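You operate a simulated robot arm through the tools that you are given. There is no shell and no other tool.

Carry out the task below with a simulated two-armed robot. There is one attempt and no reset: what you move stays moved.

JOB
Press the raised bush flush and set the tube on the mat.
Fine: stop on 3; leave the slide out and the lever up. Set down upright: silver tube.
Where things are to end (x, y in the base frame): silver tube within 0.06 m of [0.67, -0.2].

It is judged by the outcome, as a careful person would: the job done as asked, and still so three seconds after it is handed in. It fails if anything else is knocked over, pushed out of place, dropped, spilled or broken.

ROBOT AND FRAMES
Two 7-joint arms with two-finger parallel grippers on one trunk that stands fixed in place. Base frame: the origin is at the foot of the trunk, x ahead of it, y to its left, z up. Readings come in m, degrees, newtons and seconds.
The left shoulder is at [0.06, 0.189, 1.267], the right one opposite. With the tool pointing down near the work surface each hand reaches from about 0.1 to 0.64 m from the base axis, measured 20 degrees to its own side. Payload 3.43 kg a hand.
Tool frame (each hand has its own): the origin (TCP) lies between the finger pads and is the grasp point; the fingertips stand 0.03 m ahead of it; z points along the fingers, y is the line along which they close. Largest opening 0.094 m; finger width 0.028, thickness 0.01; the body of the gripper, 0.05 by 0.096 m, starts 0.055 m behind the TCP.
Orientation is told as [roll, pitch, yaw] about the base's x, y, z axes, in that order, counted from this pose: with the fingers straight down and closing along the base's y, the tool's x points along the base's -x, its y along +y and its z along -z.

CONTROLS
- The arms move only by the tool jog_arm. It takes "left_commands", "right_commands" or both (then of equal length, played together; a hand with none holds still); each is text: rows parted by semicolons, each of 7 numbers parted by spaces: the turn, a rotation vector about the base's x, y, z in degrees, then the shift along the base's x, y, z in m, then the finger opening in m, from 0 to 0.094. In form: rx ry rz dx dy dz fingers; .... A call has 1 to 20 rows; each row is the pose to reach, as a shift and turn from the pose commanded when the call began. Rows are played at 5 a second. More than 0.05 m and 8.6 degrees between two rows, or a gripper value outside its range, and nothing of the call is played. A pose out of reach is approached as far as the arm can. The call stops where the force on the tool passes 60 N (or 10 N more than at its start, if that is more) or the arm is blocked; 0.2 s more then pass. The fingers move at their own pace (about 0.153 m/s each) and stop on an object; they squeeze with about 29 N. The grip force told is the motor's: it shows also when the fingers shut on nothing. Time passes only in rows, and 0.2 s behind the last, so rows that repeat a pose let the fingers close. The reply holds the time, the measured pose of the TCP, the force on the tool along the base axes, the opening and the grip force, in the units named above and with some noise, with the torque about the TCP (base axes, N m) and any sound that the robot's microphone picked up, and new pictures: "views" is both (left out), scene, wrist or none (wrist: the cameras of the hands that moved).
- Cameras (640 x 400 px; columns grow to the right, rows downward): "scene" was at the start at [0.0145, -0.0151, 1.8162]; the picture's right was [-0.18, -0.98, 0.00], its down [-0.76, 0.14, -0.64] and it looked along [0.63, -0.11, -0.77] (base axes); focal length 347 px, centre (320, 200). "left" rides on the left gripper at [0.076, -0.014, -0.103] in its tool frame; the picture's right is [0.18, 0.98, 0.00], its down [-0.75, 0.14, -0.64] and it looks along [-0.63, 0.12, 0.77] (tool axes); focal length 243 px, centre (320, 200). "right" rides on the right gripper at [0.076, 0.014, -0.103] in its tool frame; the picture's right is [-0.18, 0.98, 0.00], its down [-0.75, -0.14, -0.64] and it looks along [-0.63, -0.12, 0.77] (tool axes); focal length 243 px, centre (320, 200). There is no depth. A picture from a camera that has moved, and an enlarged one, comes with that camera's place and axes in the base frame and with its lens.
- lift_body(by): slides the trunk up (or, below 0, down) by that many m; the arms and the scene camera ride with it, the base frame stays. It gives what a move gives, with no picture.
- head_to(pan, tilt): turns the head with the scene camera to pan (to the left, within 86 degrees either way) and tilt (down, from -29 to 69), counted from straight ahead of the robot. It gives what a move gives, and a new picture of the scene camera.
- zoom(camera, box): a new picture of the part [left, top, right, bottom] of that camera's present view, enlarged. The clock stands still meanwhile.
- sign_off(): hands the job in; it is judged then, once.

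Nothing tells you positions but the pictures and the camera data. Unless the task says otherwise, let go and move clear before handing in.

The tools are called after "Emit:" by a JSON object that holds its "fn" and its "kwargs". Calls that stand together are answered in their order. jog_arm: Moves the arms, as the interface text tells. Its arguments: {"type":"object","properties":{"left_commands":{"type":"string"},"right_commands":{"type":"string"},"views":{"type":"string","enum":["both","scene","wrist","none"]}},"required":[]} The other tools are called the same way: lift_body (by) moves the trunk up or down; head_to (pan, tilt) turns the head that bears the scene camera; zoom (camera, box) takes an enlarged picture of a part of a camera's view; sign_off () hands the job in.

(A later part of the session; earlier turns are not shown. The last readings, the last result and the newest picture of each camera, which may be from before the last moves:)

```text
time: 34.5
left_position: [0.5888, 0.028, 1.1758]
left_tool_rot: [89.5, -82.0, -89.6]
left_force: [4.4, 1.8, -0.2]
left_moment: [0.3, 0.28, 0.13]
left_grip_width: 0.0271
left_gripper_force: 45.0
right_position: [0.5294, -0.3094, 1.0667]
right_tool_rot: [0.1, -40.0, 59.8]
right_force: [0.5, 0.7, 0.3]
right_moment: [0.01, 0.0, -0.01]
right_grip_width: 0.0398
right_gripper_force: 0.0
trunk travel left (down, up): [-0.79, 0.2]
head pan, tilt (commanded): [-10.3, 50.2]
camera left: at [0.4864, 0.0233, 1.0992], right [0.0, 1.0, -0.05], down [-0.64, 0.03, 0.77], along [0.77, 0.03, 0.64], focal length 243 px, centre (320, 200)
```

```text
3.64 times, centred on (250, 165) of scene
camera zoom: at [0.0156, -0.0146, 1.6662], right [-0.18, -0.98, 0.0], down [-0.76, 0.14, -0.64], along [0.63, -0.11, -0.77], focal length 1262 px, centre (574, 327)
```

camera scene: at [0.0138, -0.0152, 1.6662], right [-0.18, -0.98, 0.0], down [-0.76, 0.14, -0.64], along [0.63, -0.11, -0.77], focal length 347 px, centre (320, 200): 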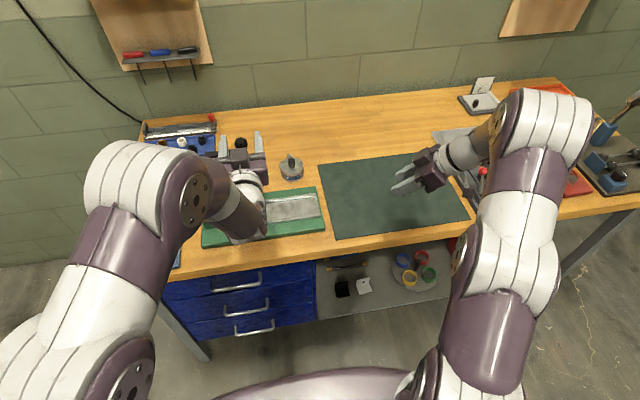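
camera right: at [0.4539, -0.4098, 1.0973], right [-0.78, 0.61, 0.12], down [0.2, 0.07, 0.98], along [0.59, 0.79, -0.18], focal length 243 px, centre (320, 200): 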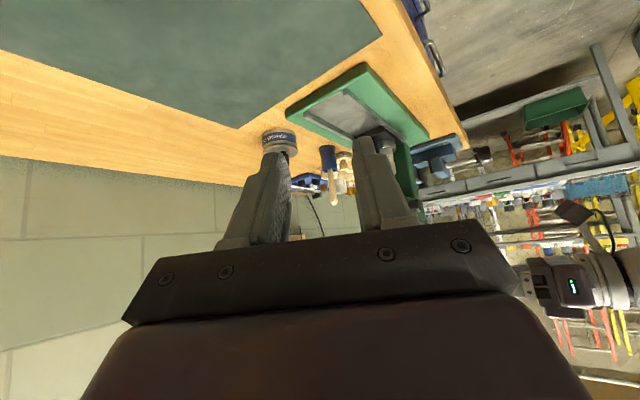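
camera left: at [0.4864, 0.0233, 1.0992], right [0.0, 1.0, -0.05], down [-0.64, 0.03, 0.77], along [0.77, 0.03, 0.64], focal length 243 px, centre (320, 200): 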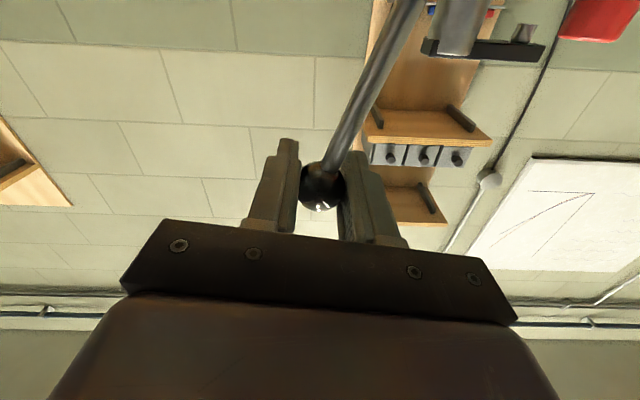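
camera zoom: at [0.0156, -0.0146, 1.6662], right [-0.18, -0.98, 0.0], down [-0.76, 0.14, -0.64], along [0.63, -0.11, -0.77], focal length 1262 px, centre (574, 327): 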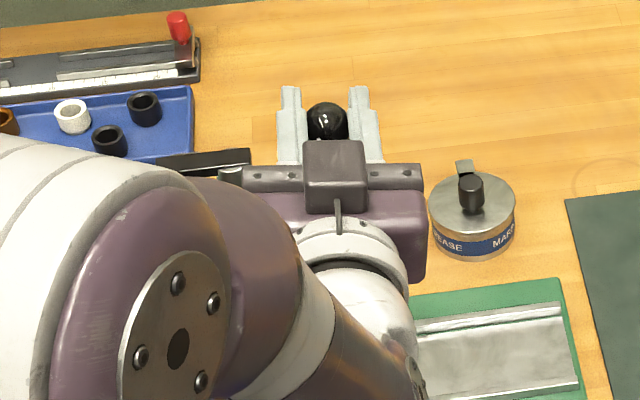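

The lever swings right freely. I'll continue along the arc to about 49° from vertical, watching forces.

Emit:
{"fn": "jog_arm", "kwargs": {"left_commands": "5 0 0 0 -0.0111 -0.0043 0.015; 10 0 0 0 -0.0218 -0.0095 0.015; 15 0 0 0 -0.032 -0.0157 0.015; 20 0 0 0 -0.0416 -0.0227 0.015; 25 0 0 0 -0.0505 -0.0305 0.015; 30 0 0 0 -0.0588 -0.039 0.015; 30 0 0 0 -0.0588 -0.039 0.015", "views": "both"}}

Emit:
{"fn": "zoom", "kwargs": {"camera": "scene", "box": [180, 110, 320, 220]}}

Emit:
{"fn": "zoom", "kwargs": {"camera": "right", "box": [250, 50, 490, 230]}}

```text
time: 36.1
left_position: [0.5907, -0.0317, 1.1374]
left_tool_rot: [90.1, -51.8, -90.1]
left_force: [-0.5, 0.4, -0.8]
left_moment: [0.11, 0.0, 0.03]
left_grip_width: 0.0274
left_gripper_force: 45.5
right_position: [0.5288, -0.3096, 1.0668]
right_tool_rot: [0.1, -40.1, 60.0]
right_force: [-0.2, -0.1, 0.5]
right_moment: [0.0, 0.0, 0.0]
right_grip_width: 0.04
right_gripper_force: 0.0
trunk travel left (down, up): [-0.79, 0.2]
head pan, tilt (commanded): [-10.3, 50.2]
camera scene: at [0.0147, -0.0151, 1.6662], right [-0.18, -0.98, 0.0], down [-0.76, 0.14, -0.64], along [0.63, -0.11, -0.77], focal length 347 px, centre (320, 200)
camera left: at [0.4866, 0.0036, 1.0683], right [0.0, 0.89, 0.46], down [-0.64, -0.35, 0.68], along [0.77, -0.3, 0.57], focal length 243 px, centre (320, 200)
```

scene: 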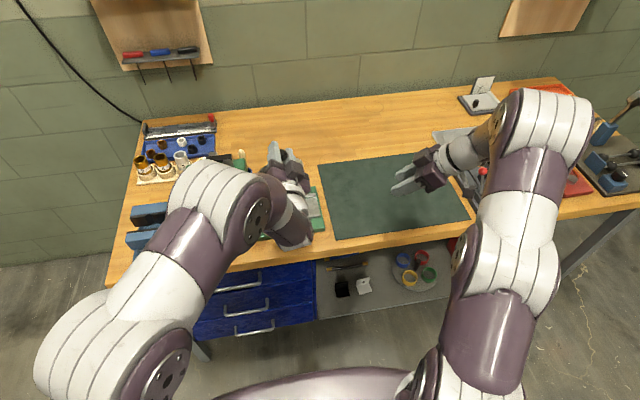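
left: 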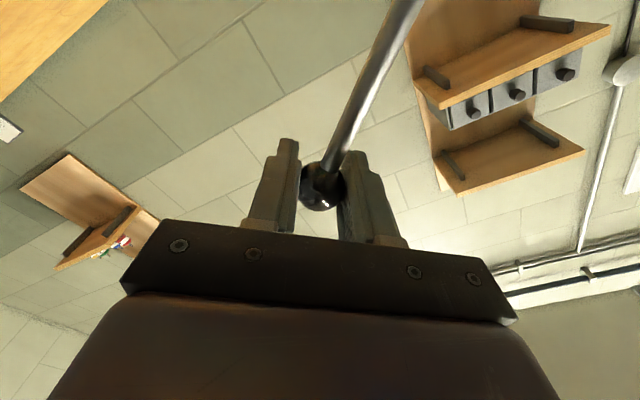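

```text
3.64 times, centred on (250, 165) of scene
camera zoom: at [0.0147, -0.0151, 1.6662], right [-0.18, -0.98, 0.0], down [-0.76, 0.14, -0.64], along [0.63, -0.11, -0.77], focal length 1262 px, centre (574, 327)
```

zoom: 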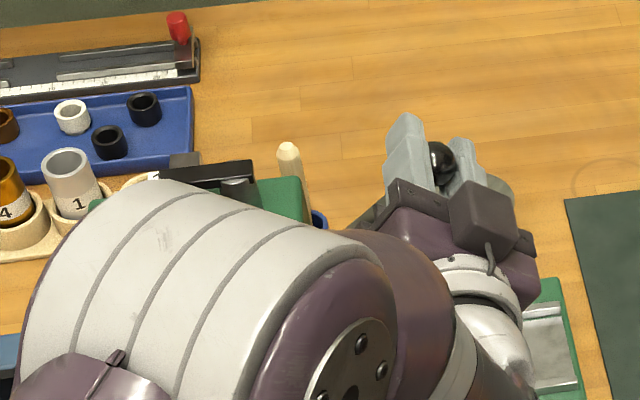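

```text
2.22 times, centred on (370, 140) of right
camera zoom: at [0.4546, -0.4102, 1.097], right [-0.78, 0.61, 0.12], down [0.2, 0.07, 0.98], along [0.59, 0.79, -0.18], focal length 539 px, centre (209, 333)
```

zoom: 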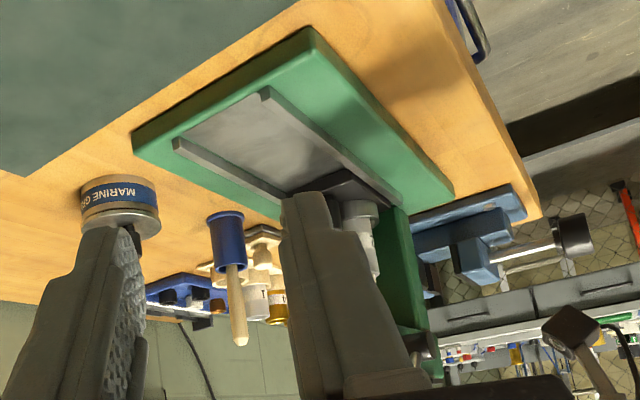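

Resistance is still negligible. I'll continue to about 69°.

Emit:
{"fn": "jog_arm", "kwargs": {"left_commands": "5 0 0 0 -0.0075 -0.0093 0.015; 10 0 0 0 -0.0141 -0.0191 0.015; 15 0 0 0 -0.0198 -0.0295 0.015; 20 0 0 0 -0.0247 -0.0404 0.015; 20 0 0 0 -0.0247 -0.0404 0.015", "views": "wrist"}}

Emit:
{"fn": "zoom", "kwargs": {"camera": "scene", "box": [180, 110, 340, 230]}}

Emit:
{"fn": "zoom", "kwargs": {"camera": "right", "box": [340, 60, 500, 220]}}

```text
time: 37.4
left_position: [0.5895, -0.0556, 1.0982]
left_tool_rot: [90.1, -32.0, -90.0]
left_force: [5.8, 4.5, 7.8]
left_moment: [0.35, 0.1, 0.46]
left_grip_width: 0.0272
left_gripper_force: 44.6
right_position: [0.5284, -0.3086, 1.0682]
right_tool_rot: [0.0, -39.9, 60.0]
right_force: [-0.3, 0.7, 0.3]
right_moment: [0.01, -0.02, 0.02]
right_grip_width: 0.04
right_gripper_force: 0.1
trunk travel left (down, up): [-0.79, 0.2]
head pan, tilt (commanded): [-10.3, 50.2]
camera left: at [0.4866, 0.0004, 1.0453], right [0.0, 0.68, 0.74], down [-0.64, -0.57, 0.52], along [0.77, -0.47, 0.44], focal length 243 px, centre (320, 200)
```

left: 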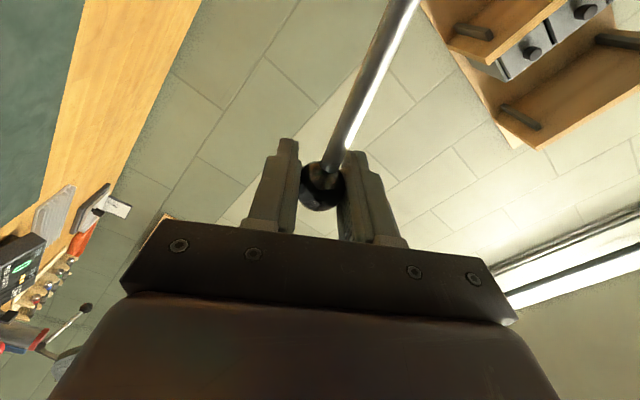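

```text
3.33 times, centred on (260, 170) of scene
camera zoom: at [0.015, -0.0139, 1.6663], right [-0.18, -0.98, 0.0], down [-0.76, 0.14, -0.64], along [0.63, -0.11, -0.77], focal length 1157 px, centre (520, 300)
```

zoom: 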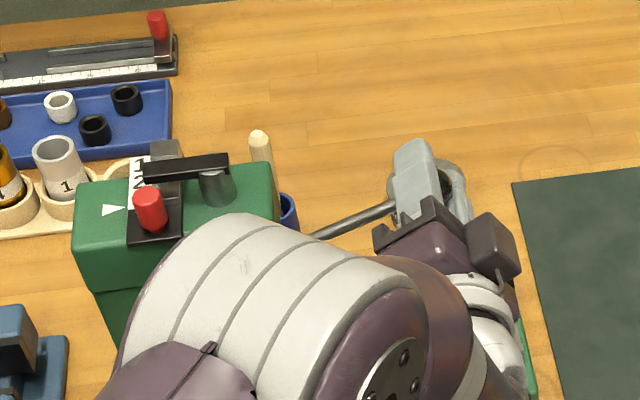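

```text
2.50 times, centred on (420, 140) of right
camera zoom: at [0.4549, -0.4092, 1.0973], right [-0.78, 0.61, 0.12], down [0.2, 0.07, 0.98], along [0.59, 0.79, -0.18], focal length 606 px, centre (70, 350)
```

zoom: 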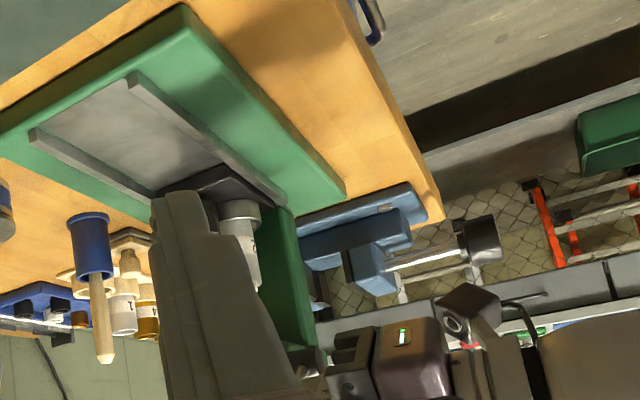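

The ram is coming down and light resistance is starting. I'll proceed in 3° steps.

Emit:
{"fn": "jog_arm", "kwargs": {"left_commands": "3 0 0 0 -0.0024 -0.0067 0.015; 6 0 0 0 -0.0045 -0.0135 0.015; 9 0 0 0 -0.0062 -0.0205 0.015; 9 0 0 0 -0.0062 -0.0205 0.015", "views": "none"}}

Emit:
{"fn": "zoom", "kwargs": {"camera": "scene", "box": [180, 110, 340, 230]}}

```text
time: 38.4
left_position: [0.5911, -0.0619, 1.0762]
left_tool_rot: [90.0, -23.0, -90.0]
left_force: [6.9, 2.8, 8.2]
left_moment: [0.13, 0.05, 0.08]
left_grip_width: 0.0275
left_gripper_force: 45.1
right_position: [0.5286, -0.3093, 1.0676]
right_tool_rot: [0.1, -39.9, 59.9]
right_force: [-0.2, 0.0, 0.6]
right_moment: [-0.01, -0.01, -0.01]
right_grip_width: 0.04
right_gripper_force: 0.2
trunk travel left (down, up): [-0.79, 0.2]
head pan, tilt (commanded): [-10.3, 50.2]
```

```text
3.33 times, centred on (260, 170) of scene
camera zoom: at [0.0152, -0.0145, 1.6662], right [-0.18, -0.98, 0.0], down [-0.76, 0.14, -0.64], along [0.63, -0.11, -0.77], focal length 1157 px, centre (520, 300)
```

zoom: 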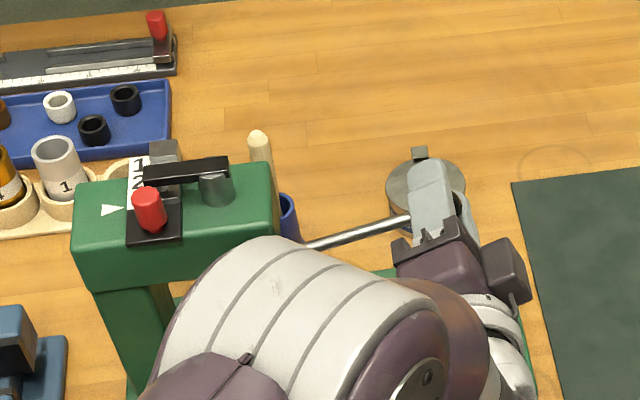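

Still light force. Continuing in 3° steps toward 87°.

Emit:
{"fn": "jog_arm", "kwargs": {"left_commands": "3 0 0 0 -0.0014 -0.007 0.015; 6 0 0 0 -0.0023 -0.0141 0.015; 9 0 0 0 -0.0029 -0.0212 0.015; 9 0 0 0 -0.0029 -0.0212 0.015", "views": "none"}}

Emit:
{"fn": "zoom", "kwargs": {"camera": "scene", "box": [180, 110, 340, 230]}}

Emit:
{"fn": "zoom", "kwargs": {"camera": "scene", "box": [195, 140, 245, 180]}}

```text
time: 39.4
left_position: [0.5894, -0.0646, 1.0563]
left_tool_rot: [90.0, -13.9, -90.1]
left_force: [5.1, -5.8, 6.0]
left_moment: [-0.14, -0.02, -0.2]
left_grip_width: 0.0274
left_gripper_force: 44.7
right_position: [0.5285, -0.3083, 1.0671]
right_tool_rot: [0.1, -40.0, 59.9]
right_force: [-0.3, 0.0, 0.5]
right_moment: [0.01, -0.02, 0.0]
right_grip_width: 0.0399
right_gripper_force: 0.0
trunk travel left (down, up): [-0.79, 0.2]
head pan, tilt (commanded): [-10.3, 50.2]
```

```text
3.33 times, centred on (260, 170) of scene
camera zoom: at [0.0148, -0.0164, 1.6662], right [-0.18, -0.98, 0.0], down [-0.76, 0.14, -0.64], along [0.63, -0.11, -0.77], focal length 1157 px, centre (520, 300)
```

zoom: 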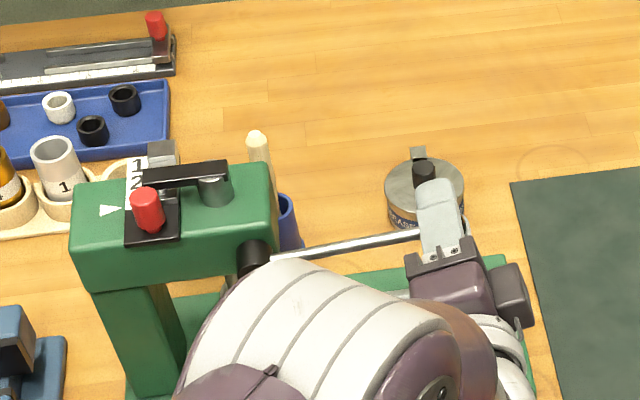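

```text
10.00 times, centred on (220, 160) of scene
camera zoom: at [0.0148, -0.0164, 1.6662], right [-0.18, -0.98, 0.0], down [-0.76, 0.14, -0.64], along [0.63, -0.11, -0.77], focal length 3472 px, centre (1320, 600)
```

zoom: 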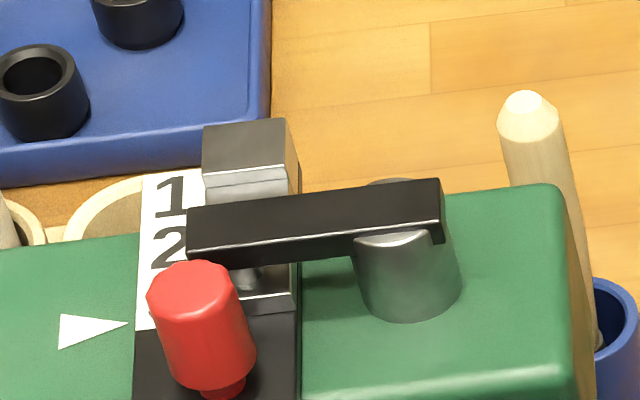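

The stop pin is close to step 3. I'll continue carefully in small steps.

Emit:
{"fn": "jog_arm", "kwargs": {"left_commands": "2 0 0 0 0 -0.0048 0.015; 4 0 0 0 0 -0.0095 0.015; 6 0 0 0 0.0003 -0.0143 0.015; 6 0 0 0 0.0003 -0.0143 0.015", "views": "none"}}

Emit:
{"fn": "zoom", "kwargs": {"camera": "scene", "box": [195, 140, 245, 180]}}

Emit:
{"fn": "zoom", "kwargs": {"camera": "scene", "box": [180, 110, 340, 230]}}

```text
time: 40.4
left_position: [0.5896, -0.0633, 1.0512]
left_tool_rot: [91.2, -8.6, -90.0]
left_force: [17.8, 0.8, 51.8]
left_moment: [0.1, 0.22, 0.22]
left_grip_width: 0.0274
left_gripper_force: 44.9
right_position: [0.527, -0.3083, 1.0705]
right_tool_rot: [-0.2, -40.0, 60.1]
right_force: [0.2, 0.3, -0.9]
right_moment: [-0.01, -0.02, 0.03]
right_grip_width: 0.0399
right_gripper_force: 0.1
trunk travel left (down, up): [-0.79, 0.2]
head pan, tilt (commanded): [-10.3, 50.2]
```

```text
10.00 times, centred on (220, 160) of scene
camera zoom: at [0.0111, -0.014, 1.6667], right [-0.18, -0.98, 0.0], down [-0.75, 0.14, -0.64], along [0.63, -0.11, -0.77], focal length 3472 px, centre (1320, 600)
```

zoom: 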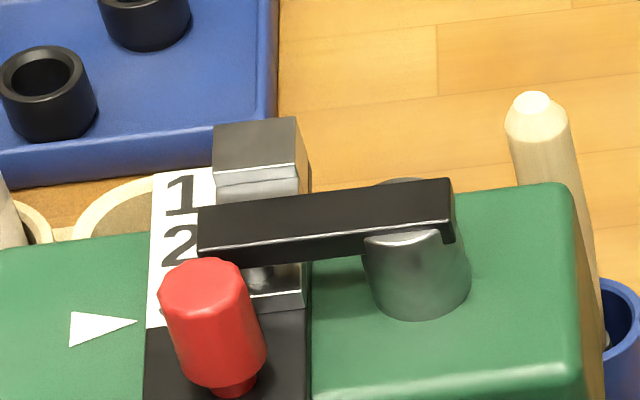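

```text
3.33 times, centred on (260, 170) of scene
camera zoom: at [0.0111, -0.014, 1.6667], right [-0.18, -0.98, 0.0], down [-0.75, 0.14, -0.64], along [0.63, -0.11, -0.77], focal length 1157 px, centre (520, 300)
```

zoom: 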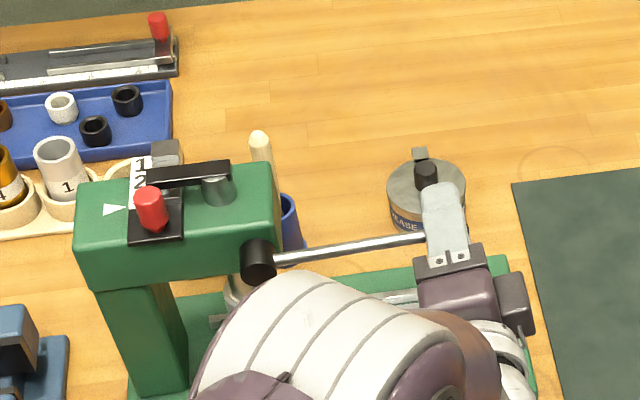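

The lever met a firm stop (about 52 N) with the pin apparently on step 3. I'll press slightly more to confirm it's solid, then look.

Emit:
{"fn": "jog_arm", "kwargs": {"left_commands": "0.5 0 0 0 -0.0015 0.015; 0.5 0 0 0 -0.0015 0.015", "views": "none"}}

```text
refused: a row must be a list of 7 entries
```

The row was one number short; I'll resend it with all seven entries.

Emit:
{"fn": "jog_arm", "kwargs": {"left_commands": "0.5 0 0 0 0 -0.0015 0.015; 0.5 0 0 0 0 -0.0015 0.015; 0.5 0 0 0 0 -0.0015 0.015", "views": "none"}}

Emit:
{"fn": "zoom", "kwargs": {"camera": "right", "box": [340, 100, 500, 220]}}

Emit:
{"fn": "zoom", "kwargs": {"camera": "scene", "box": [200, 155, 225, 175]}}

```text
time: 41.1
left_position: [0.5898, -0.0643, 1.0508]
left_tool_rot: [91.4, -8.1, -90.0]
left_force: [19.4, 5.1, 56.2]
left_moment: [-0.06, 0.07, 0.13]
left_grip_width: 0.0272
left_gripper_force: 45.1
right_position: [0.5265, -0.3088, 1.0696]
right_tool_rot: [-0.2, -40.0, 60.2]
right_force: [0.7, -0.6, 0.2]
right_moment: [0.01, 0.01, 0.07]
right_grip_width: 0.0401
right_gripper_force: 0.0
trunk travel left (down, up): [-0.79, 0.2]
head pan, tilt (commanded): [-10.3, 50.2]
```

```text
3.33 times, centred on (420, 160) of right
camera zoom: at [0.452, -0.4086, 1.0989], right [-0.78, 0.61, 0.12], down [0.2, 0.07, 0.98], along [0.59, 0.79, -0.18], focal length 809 px, centre (-13, 333)
```

zoom: 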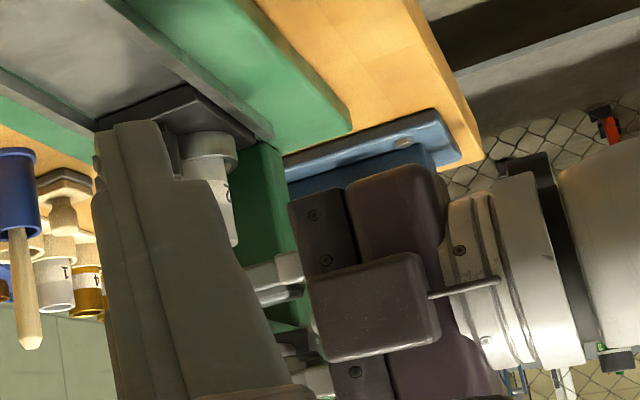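

```text
16.00 times, centred on (212, 165) of scene
camera zoom: at [0.0105, -0.0129, 1.6664], right [-0.18, -0.98, 0.0], down [-0.75, 0.14, -0.64], along [0.63, -0.12, -0.77], focal length 5555 px, centre (2040, 760)
```

zoom: 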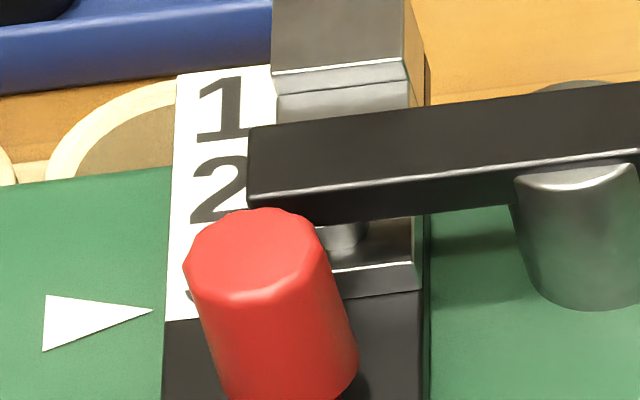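

The position didn't move under 56 N and the pin sits on step 3, so the press stroke is complete. I'll now swing the lever back up along the same arc.

Emit:
{"fn": "jog_arm", "kwargs": {"left_commands": "-6.1 0 0 0 -0.0003 0.0148 0.015; -12.1 0 0 0 0.0012 0.029 0.015; -18.1 0 0 0 0.0042 0.043 0.015; -24.1 0 0 0 0.0086 0.0566 0.015; -30.1 0 0 0 0.0144 0.0696 0.015; -36.1 0 0 0 0.0215 0.0819 0.015; -42.1 0 0 0 0.0299 0.0935 0.015; -48.1 0 0 0 0.0394 0.1041 0.015; -54.1 0 0 0 0.05 0.1136 0.015; -60.1 0 0 0 0.0616 0.122 0.015; -66.1 0 0 0 0.0739 0.1291 0.015; -72.1 0 0 0 0.087 0.135 0.015; -77.1 0 0 0 0.0982 0.1387 0.015; -82.5 0 0 0 0.1107 0.1417 0.015; -82.5 0 0 0 0.1107 0.1417 0.015", "views": "both"}}

Emit:
{"fn": "zoom", "kwargs": {"camera": "scene", "box": [180, 110, 320, 220]}}

```text
time: 44.4
left_position: [0.5894, 0.0481, 1.1819]
left_tool_rot: [-58.6, -89.9, 58.6]
left_force: [-10.4, 0.6, -8.6]
left_moment: [-0.06, 0.06, -0.08]
left_grip_width: 0.0271
left_gripper_force: 44.9
right_position: [0.528, -0.3085, 1.0682]
right_tool_rot: [0.0, -40.0, 60.1]
right_force: [-0.4, -1.1, 0.5]
right_moment: [0.02, -0.02, 0.04]
right_grip_width: 0.0401
right_gripper_force: 0.1
trunk travel left (down, up): [-0.79, 0.2]
head pan, tilt (commanded): [-10.3, 50.2]
camera scene: at [0.0129, -0.0148, 1.6662], right [-0.18, -0.98, 0.0], down [-0.76, 0.14, -0.64], along [0.63, -0.11, -0.77], focal length 347 px, centre (320, 200)
camera left: at [0.4863, 0.0315, 1.1054], right [0.0, 0.98, -0.19], down [-0.64, 0.14, 0.75], along [0.77, 0.12, 0.63], focal length 243 px, centre (320, 200)
```

scene: 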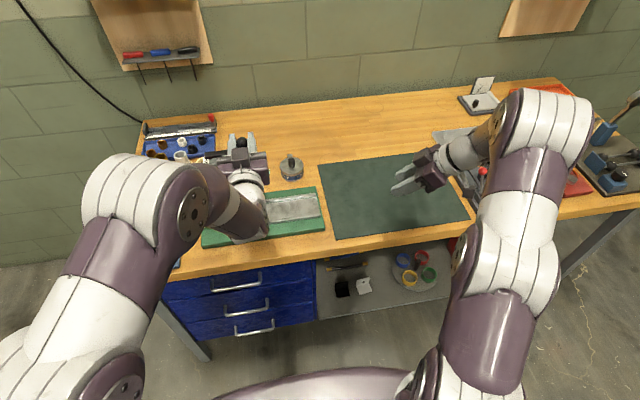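
left: 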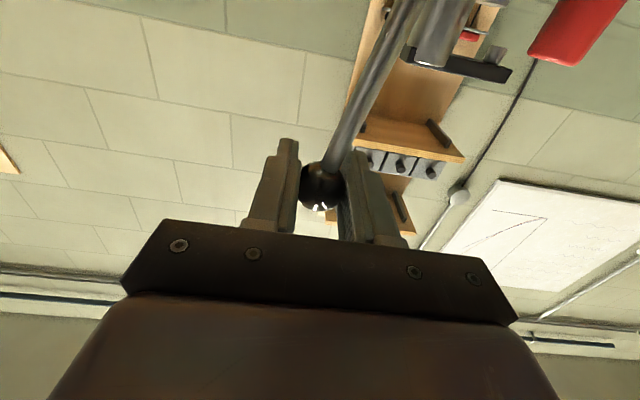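

```text
3.64 times, centred on (250, 165) of scene
camera zoom: at [0.0129, -0.0148, 1.6662], right [-0.18, -0.98, 0.0], down [-0.76, 0.14, -0.64], along [0.63, -0.11, -0.77], focal length 1262 px, centre (574, 327)
```

zoom: 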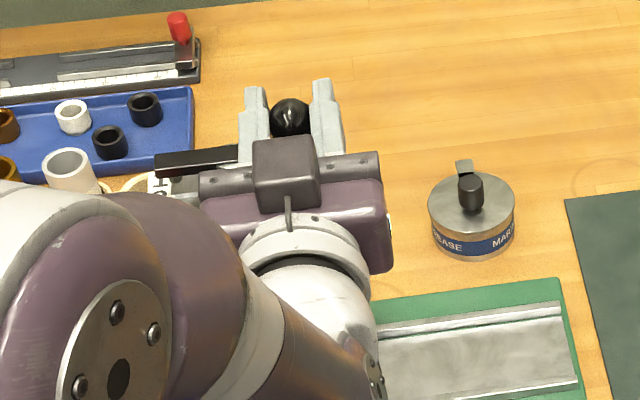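

The lever is back at its starting position. I'll open gently and back straight away, then move the left hand aside to check.

Emit:
{"fn": "jog_arm", "kwargs": {"left_commands": "0 0 0 0 0 0 0.035; 0 0 0 0 0 0 0.05; 0 0 0 -0.02 0 0 0.055; 0 0 0 -0.045 0 0 0.055; 0 0 0 -0.075 0 0 0.055; 0 0 0 -0.105 0 0 0.055; 0 8 0 -0.125 0.03 0.02 0.055; 0 16 0 -0.145 0.06 0.03 0.055; 0 24 0 -0.165 0.09 0.04 0.055; 0 32 0 -0.185 0.12 0.05 0.055; 0 40 0 -0.205 0.15 0.055 0.055; 0 48 0 -0.225 0.175 0.06 0.055; 0 56 0 -0.24 0.19 0.07 0.055; 0 60 0 -0.24 0.19 0.07 0.055", "views": "both"}}

Emit:
{"fn": "zoom", "kwargs": {"camera": "scene", "box": [180, 120, 320, 240]}}

Emit:
{"fn": "zoom", "kwargs": {"camera": "scene", "box": [215, 170, 265, 215]}}

```text
time: 47.4
left_position: [0.3496, 0.236, 1.2504]
left_tool_rot: [0.0, -29.9, 0.0]
left_force: [-0.3, -0.1, 0.0]
left_moment: [-0.05, -0.02, 0.01]
left_grip_width: 0.0552
left_gripper_force: 0.1
left hand out of reach, approached as far as the arm can: row 11, 12
right_position: [0.5285, -0.3089, 1.0655]
right_tool_rot: [0.1, -40.0, 60.0]
right_force: [0.4, -0.5, 0.5]
right_moment: [-0.03, 0.02, 0.01]
right_grip_width: 0.04
right_gripper_force: 0.1
trunk travel left (down, up): [-0.79, 0.2]
head pan, tilt (commanded): [-10.3, 50.2]
camera scene: at [0.0159, -0.0156, 1.6662], right [-0.18, -0.98, 0.0], down [-0.76, 0.14, -0.64], along [0.63, -0.11, -0.77], focal length 347 px, centre (320, 200)
camera left: at [0.2316, 0.22, 1.3014], right [-0.16, 0.98, -0.09], down [0.33, 0.14, 0.93], along [0.93, 0.12, -0.35], focal length 243 px, centre (320, 200)
```

scene: 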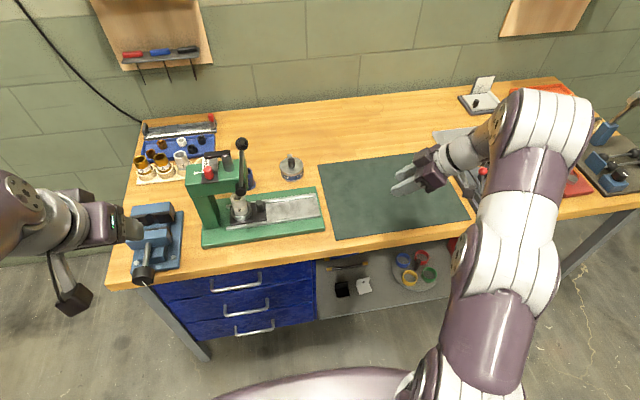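
left: 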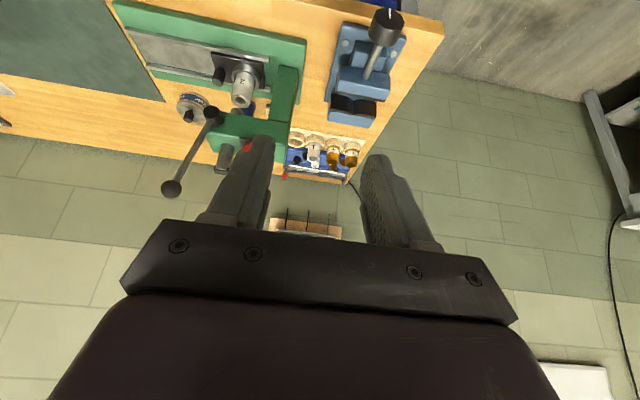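

```text
3.33 times, centred on (250, 180) of scene
camera zoom: at [0.0159, -0.0156, 1.6662], right [-0.18, -0.98, 0.0], down [-0.76, 0.14, -0.64], along [0.63, -0.11, -0.77], focal length 1157 px, centre (553, 267)
```

zoom: 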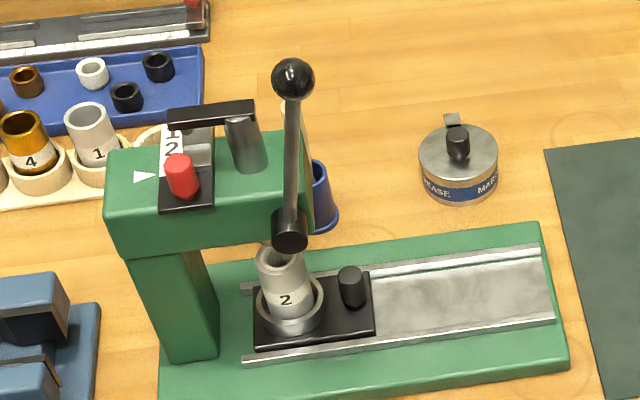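

```text
8.89 times, centred on (240, 192) of scene
camera zoom: at [0.0159, -0.0156, 1.6662], right [-0.18, -0.98, 0.0], down [-0.76, 0.14, -0.64], along [0.63, -0.11, -0.77], focal length 3086 px, centre (1031, 267)
```

zoom: 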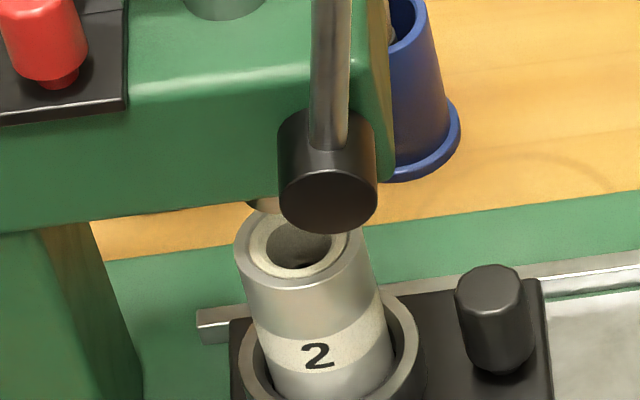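

The bush is flush with the tube top and the lever stays up. Next the right hand returns to the peg, now near [0.641, 0.042], to pull the slide out.

Emit:
{"fn": "jog_arm", "kwargs": {"right_commands": "0 0 0 0.009 0.035 -0.005 0.04; 0 0 0 0.018 0.07 -0.01 0.04; 0 0 0 0.027 0.105 -0.016 0.04; 0 0 0 0.036 0.14 -0.022 0.04; 0 0 0 0.045 0.176 -0.03 0.04; 0 0 0 0.054 0.212 -0.038 0.04; 0 0 0 0.063 0.247 -0.047 0.04; 0 0 0 0.0715 0.28 -0.056 0.04; 0 0 0 0.0715 0.28 -0.056 0.04", "views": "both"}}

Emit:
{"fn": "zoom", "kwargs": {"camera": "right", "box": [200, 20, 440, 200]}}

Emit:
{"fn": "zoom", "kwargs": {"camera": "scene", "box": [200, 130, 340, 240]}}

```text
time: 49.4
left_position: [0.3479, 0.2356, 1.2514]
left_tool_rot: [0.0, -30.1, 0.1]
left_force: [0.2, 0.0, 0.0]
left_moment: [0.01, -0.01, 0.01]
left_grip_width: 0.0552
left_gripper_force: 0.1
right_position: [0.5948, -0.0307, 1.0114]
right_tool_rot: [-0.1, -39.9, 60.0]
right_force: [-0.4, -0.6, -0.7]
right_moment: [-0.03, -0.01, -0.02]
right_grip_width: 0.04
right_gripper_force: 0.0
trunk travel left (down, up): [-0.79, 0.2]
head pan, tilt (commanded): [-10.3, 50.2]
camera scene: at [0.0141, -0.0158, 1.6662], right [-0.18, -0.98, 0.0], down [-0.76, 0.14, -0.64], along [0.63, -0.11, -0.77], focal length 347 px, centre (320, 200)
camera right: at [0.5225, -0.1319, 1.0409], right [-0.78, 0.61, 0.12], down [0.2, 0.07, 0.98], along [0.59, 0.79, -0.18], focal length 243 px, centre (320, 200)
```

scene: 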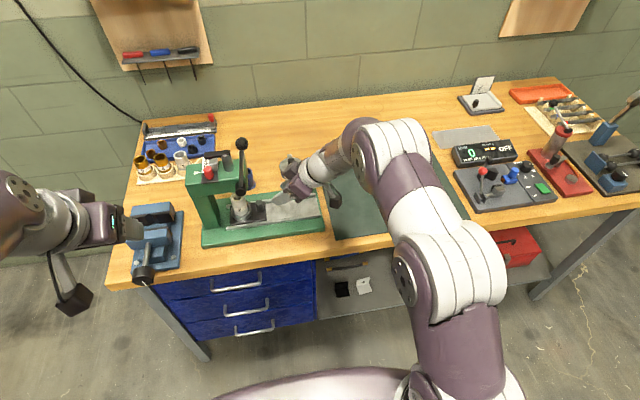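
right: 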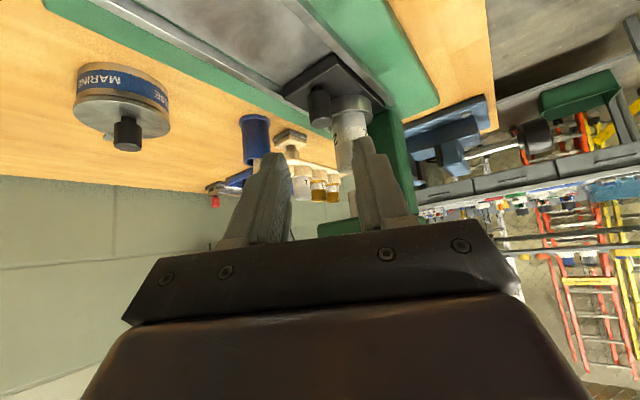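

```text
2.22 times, centred on (320, 110) of right
camera zoom: at [0.5225, -0.1319, 1.0409], right [-0.78, 0.61, 0.12], down [0.2, 0.07, 0.98], along [0.59, 0.79, -0.18], focal length 539 px, centre (320, 400)
```

zoom: 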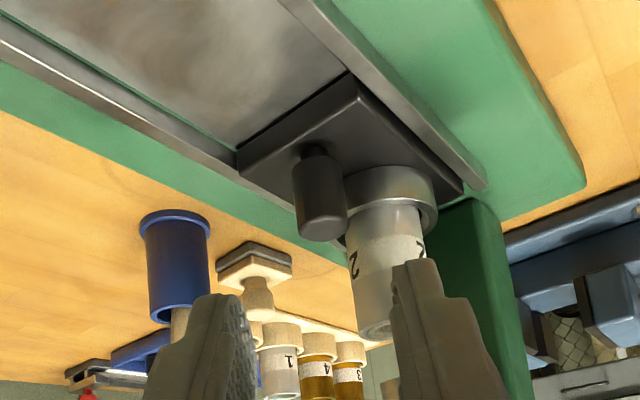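

```text
3.64 times, centred on (270, 185) of scene
camera zoom: at [0.0141, -0.0158, 1.6662], right [-0.18, -0.98, 0.0], down [-0.76, 0.14, -0.64], along [0.63, -0.11, -0.77], focal length 1262 px, centre (502, 254)
```

zoom: 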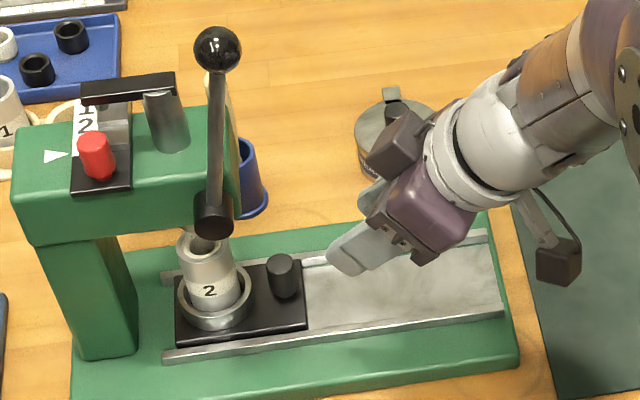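

The peg is lined up at about [0.642, 0.044]. I'll approach along the tool axis.

Emit:
{"fn": "jog_arm", "kwargs": {"right_commands": "0 0 0 0.0075 0.0125 -0.016 0.04; 0 0 0 0.015 0.025 -0.032 0.04; 0 0 0 0.0225 0.0375 -0.048 0.04; 0 0 0 0.03 0.05 -0.064 0.04; 0 0 0 0.036 0.061 -0.079 0.04; 0 0 0 0.036 0.061 -0.079 0.04", "views": "wrist"}}

Emit:
{"fn": "zoom", "kwargs": {"camera": "right", "box": [200, 60, 440, 240]}}

```text
time: 50.8
left_position: [0.3479, 0.2367, 1.2506]
left_tool_rot: [0.0, -30.0, 0.0]
left_force: [0.5, -0.3, 0.0]
left_moment: [0.02, 0.0, -0.02]
left_grip_width: 0.055
left_gripper_force: 0.1
right_position: [0.6327, 0.032, 0.9339]
right_tool_rot: [0.0, -40.0, 60.0]
right_force: [-0.4, -0.9, 0.6]
right_moment: [0.0, -0.02, 0.02]
right_grip_width: 0.0401
right_gripper_force: 0.0
trunk travel left (down, up): [-0.79, 0.2]
head pan, tilt (commanded): [-10.3, 50.2]
camera right: at [0.5598, -0.0695, 0.9633], right [-0.78, 0.61, 0.12], down [0.2, 0.07, 0.98], along [0.59, 0.79, -0.18], focal length 243 px, centre (320, 200)
```

right: 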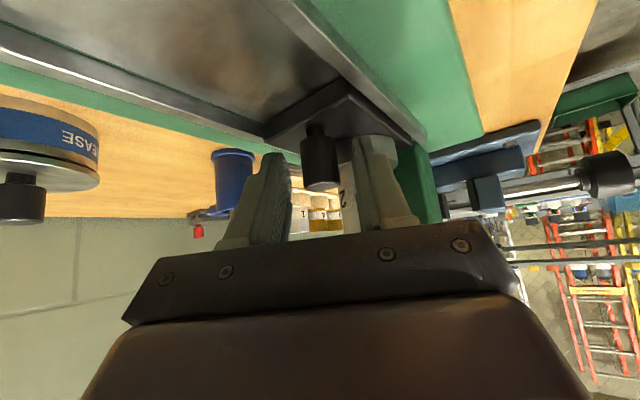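

```text
2.22 times, centred on (320, 150) of right
camera zoom: at [0.5598, -0.0695, 0.9633], right [-0.78, 0.61, 0.12], down [0.2, 0.07, 0.98], along [0.59, 0.79, -0.18], focal length 539 px, centre (320, 311)
```

zoom: 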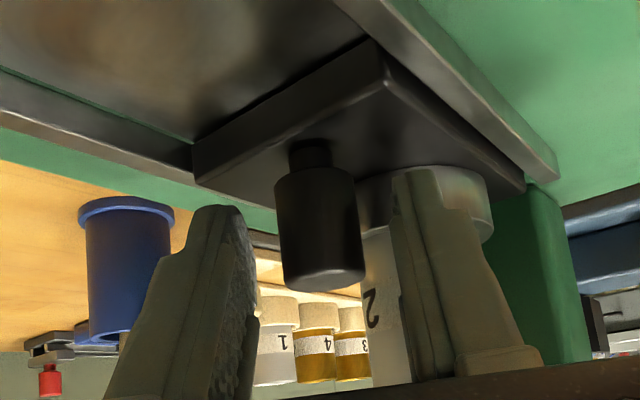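

The peg sits well between the fingers. I'll close, then pull the slide out (-y) about 0.12 m in small steps.

Emit:
{"fn": "jog_arm", "kwargs": {"right_commands": "0 0 0 0 0 0 0.025; 0 0 0 0 0 0 0.01; 0 0 0 0 0 0 0.01; 0 0 0 0 0 0 0.01", "views": "none"}}

Emit:
{"fn": "jog_arm", "kwargs": {"right_commands": "0 0 0 0 -0.006 0 0.01; 0 0 0 0 -0.014 0 0.01; 0 0 0 0 -0.024 0 0.01; 0 0 0 0 -0.034 0 0.01; 0 0 0 0 -0.044 0 0.01; 0 0 0 0 -0.054 0 0.01; 0 0 0 0 -0.064 0 0.01; 0 0 0 0 -0.074 0 0.01; 0 0 0 0 -0.084 0 0.01; 0 0 0 0 -0.094 0 0.01; 0 0 0 0 -0.104 0 0.01; 0 0 0 0 -0.112 0 0.01; 0 0 0 0 -0.112 0 0.01", "views": "both"}}

Emit:
{"fn": "zoom", "kwargs": {"camera": "scene", "box": [200, 130, 340, 240]}}

```text
time: 51.8
left_position: [0.3478, 0.2372, 1.2502]
left_tool_rot: [0.0, -30.1, 0.1]
left_force: [0.1, 0.5, -0.4]
left_moment: [0.02, 0.01, -0.05]
left_grip_width: 0.055
left_gripper_force: 0.1
right_position: [0.6334, 0.0313, 0.9339]
right_tool_rot: [0.0, -40.1, 60.0]
right_force: [-1.1, 0.2, -1.0]
right_moment: [0.07, -0.15, 0.29]
right_grip_width: 0.0212
right_gripper_force: 44.8
trunk travel left (down, up): [-0.79, 0.2]
head pan, tilt (commanded): [-10.3, 50.2]
```

```text
time: 54.5
left_position: [0.347, 0.2359, 1.2517]
left_tool_rot: [0.0, -30.1, 0.0]
left_force: [-0.4, 0.0, 0.5]
left_moment: [0.0, 0.02, 0.01]
left_grip_width: 0.055
left_gripper_force: 0.1
right_position: [0.6335, -0.0807, 0.9339]
right_tool_rot: [0.0, -40.0, 60.0]
right_force: [-8.9, -2.9, 5.4]
right_moment: [-0.26, 0.23, 0.34]
right_grip_width: 0.0209
right_gripper_force: 44.7
trunk travel left (down, up): [-0.79, 0.2]
head pan, tilt (commanded): [-10.3, 50.2]
camera scene: at [0.0114, -0.0154, 1.6662], right [-0.18, -0.98, 0.0], down [-0.75, 0.14, -0.64], along [0.63, -0.11, -0.77], focal length 347 px, centre (320, 200)
camera right: at [0.5596, -0.1817, 0.963], right [-0.78, 0.61, 0.12], down [0.2, 0.07, 0.98], along [0.59, 0.79, -0.18], focal length 243 px, centre (320, 200)
```

scene: 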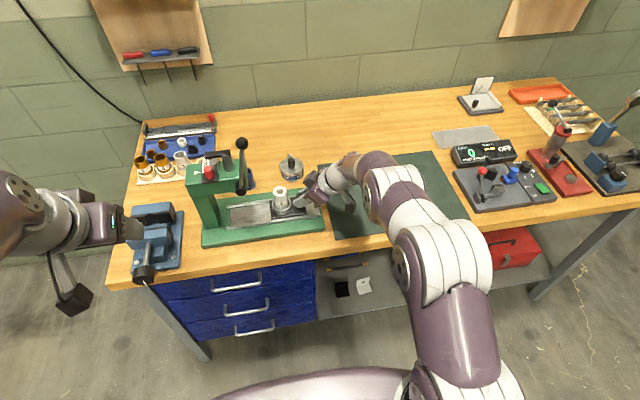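
right: 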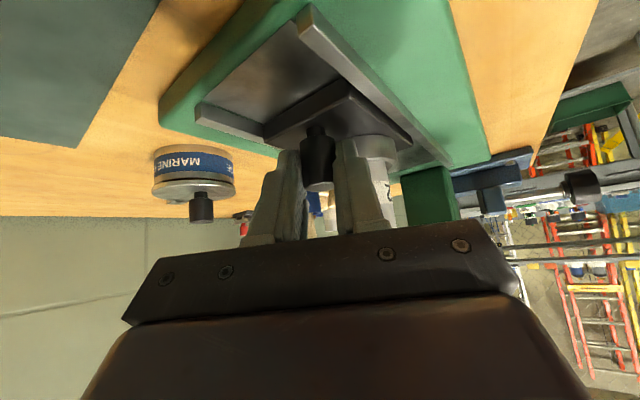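

```text
3.64 times, centred on (270, 185) of scene
camera zoom: at [0.0114, -0.0154, 1.6662], right [-0.18, -0.98, 0.0], down [-0.75, 0.14, -0.64], along [0.63, -0.11, -0.77], focal length 1262 px, centre (502, 254)
```

zoom: 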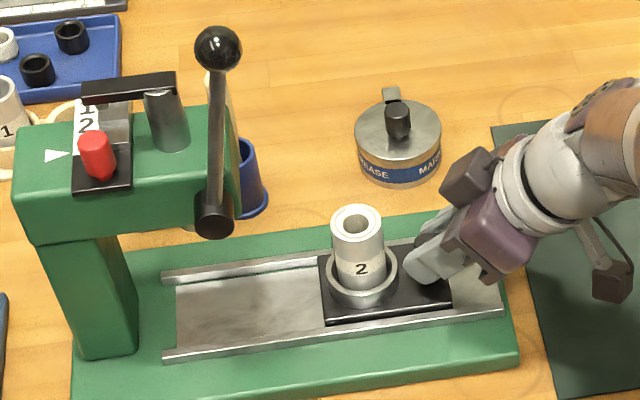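

The slide is nearly out. I'll pull the last centimetre in 2–3 mm steps to reach the out end stop.

Emit:
{"fn": "jog_arm", "kwargs": {"right_commands": "0 0 0 -0.001 -0.003 0 0.01; 0 0 0 -0.001 -0.006 0 0.01; 0 0 0 -0.001 -0.009 0 0.01; 0 0 0 -0.001 -0.011 0 0.01; 0 0 0 -0.001 -0.013 0 0.01; 0 0 0 -0.001 -0.013 0 0.01", "views": "none"}}

Emit:
{"fn": "zoom", "kwargs": {"camera": "scene", "box": [200, 130, 340, 240]}}

```text
time: 56.0
left_position: [0.3486, 0.2413, 1.2498]
left_tool_rot: [-0.3, -30.0, 0.0]
left_force: [-0.2, 0.3, 0.3]
left_moment: [-0.02, 0.0, -0.03]
left_grip_width: 0.0551
left_gripper_force: 0.1
right_position: [0.6337, -0.0881, 0.9326]
right_tool_rot: [0.1, -39.9, 60.1]
right_force: [2.1, 30.2, 0.2]
right_moment: [1.19, -0.39, 0.36]
right_grip_width: 0.0214
right_gripper_force: 45.5
trunk travel left (down, up): [-0.79, 0.2]
head pan, tilt (commanded): [-10.3, 50.2]
```

```text
3.64 times, centred on (270, 185) of scene
camera zoom: at [0.0149, -0.0085, 1.6662], right [-0.18, -0.98, 0.0], down [-0.76, 0.13, -0.64], along [0.63, -0.12, -0.77], focal length 1262 px, centre (502, 254)
```

zoom: 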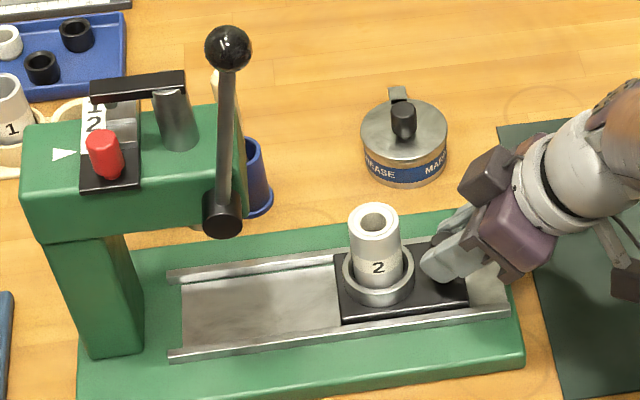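

The slide reached its out stop (30 N reaction). I'll relax, release the peg, back off, and rise to a clear height while turning to 30° yaw for grasping the tube.

Emit:
{"fn": "jog_arm", "kwargs": {"right_commands": "0 0 0 0 0.005 0 0.01; 0 0 0 0 0.005 0 0.04; 0 0 0 0 0.005 0 0.04; 0 0 0 -0.0065 -0.006 0.0153 0.04; 0 0 0 -0.013 -0.017 0.0306 0.04; 0 0 0 -0.0195 -0.029 0.046 0.04; 0 0 0 -0.026 -0.04 0.061 0.04; 0 0 -6 -0.026 -0.04 0.08 0.06; 0 0 -12 -0.026 -0.04 0.1 0.075; 0 0 -18 -0.024 -0.03 0.12 0.075; 0 0 -24 -0.02 -0.01 0.125 0.075; 0 0 -30 -0.015 0.01 0.125 0.075; 0 0 -30 -0.015 0.01 0.125 0.075", "views": "both"}}

Emit:
{"fn": "zoom", "kwargs": {"camera": "scene", "box": [240, 160, 340, 240]}}

Emit:
{"fn": "zoom", "kwargs": {"camera": "right", "box": [200, 20, 440, 200]}}

Emit:
{"fn": "zoom", "kwargs": {"camera": "left", "box": [100, 0, 300, 130]}}

```text
time: 58.8
left_position: [0.348, 0.2359, 1.2514]
left_tool_rot: [-0.1, -30.0, 0.1]
left_force: [-0.2, -0.4, 0.2]
left_moment: [-0.02, 0.03, -0.03]
left_grip_width: 0.0549
left_gripper_force: 0.0
right_position: [0.6184, -0.0837, 1.0586]
right_tool_rot: [0.1, -40.1, 29.9]
right_force: [0.7, -0.4, -0.3]
right_moment: [0.02, -0.03, -0.01]
right_grip_width: 0.0749
right_gripper_force: 0.1
trunk travel left (down, up): [-0.79, 0.2]
head pan, tilt (commanded): [-10.3, 50.2]
camera scene: at [0.0144, -0.0157, 1.6662], right [-0.18, -0.98, 0.0], down [-0.76, 0.14, -0.64], along [0.63, -0.11, -0.77], focal length 347 px, centre (320, 200)
camera right: at [0.5055, -0.1337, 1.0869], right [-0.37, 0.92, 0.12], down [0.21, -0.04, 0.98], along [0.91, 0.38, -0.18], focal length 243 px, centre (320, 200)
```

scene: 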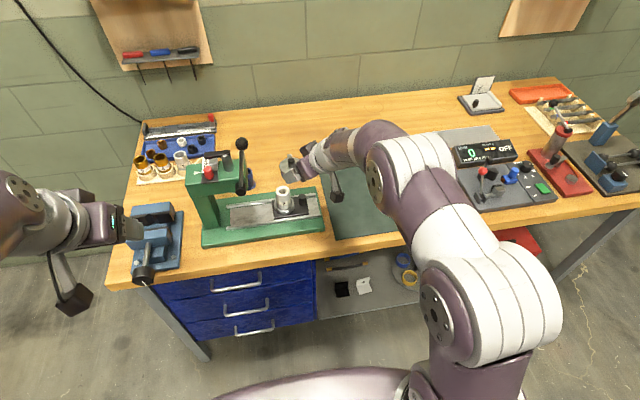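
right: 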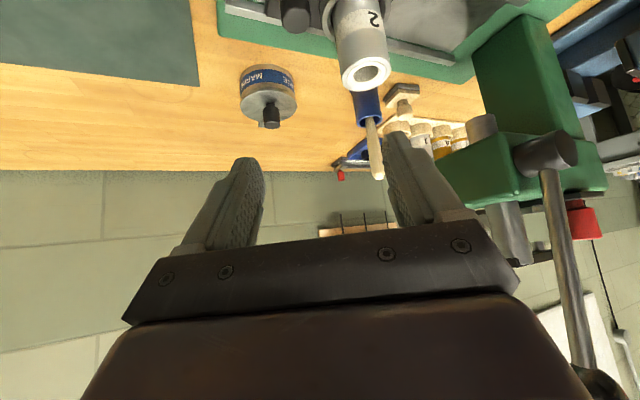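

```text
5.00 times, centred on (290, 200) of scene
camera zoom: at [0.0144, -0.0157, 1.6662], right [-0.18, -0.98, 0.0], down [-0.76, 0.14, -0.64], along [0.63, -0.11, -0.77], focal length 1736 px, centre (470, 200)
```

zoom: 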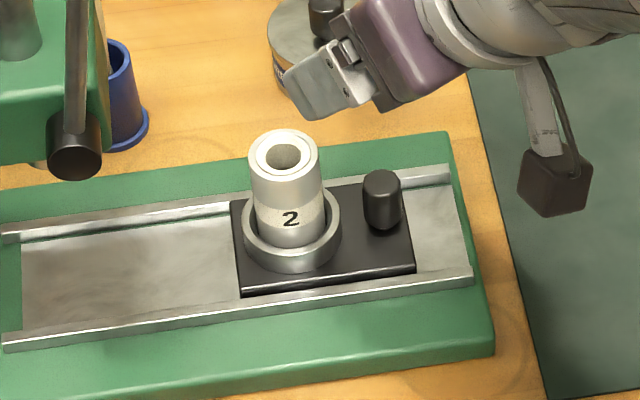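

```text
2.22 times, centred on (320, 110) of right
camera zoom: at [0.5055, -0.1337, 1.0869], right [-0.37, 0.92, 0.12], down [0.21, -0.04, 0.98], along [0.91, 0.38, -0.18], focal length 539 px, centre (320, 400)
```

zoom: 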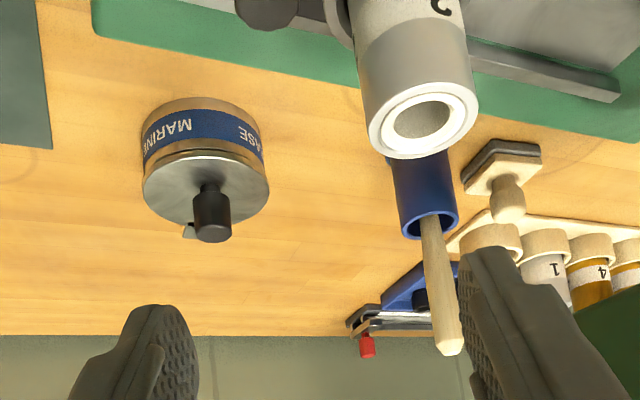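

```text
3.08 times, centred on (200, 65) of left
camera zoom: at [0.2306, 0.2197, 1.3013], right [-0.16, 0.98, -0.09], down [0.33, 0.14, 0.93], along [0.93, 0.12, -0.35], focal length 746 px, centre (689, 615)
```

zoom: 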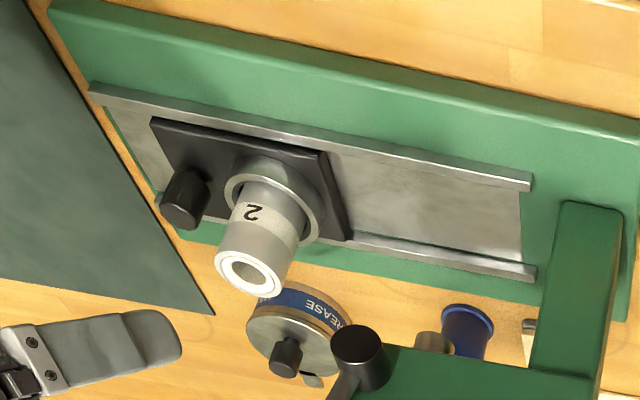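

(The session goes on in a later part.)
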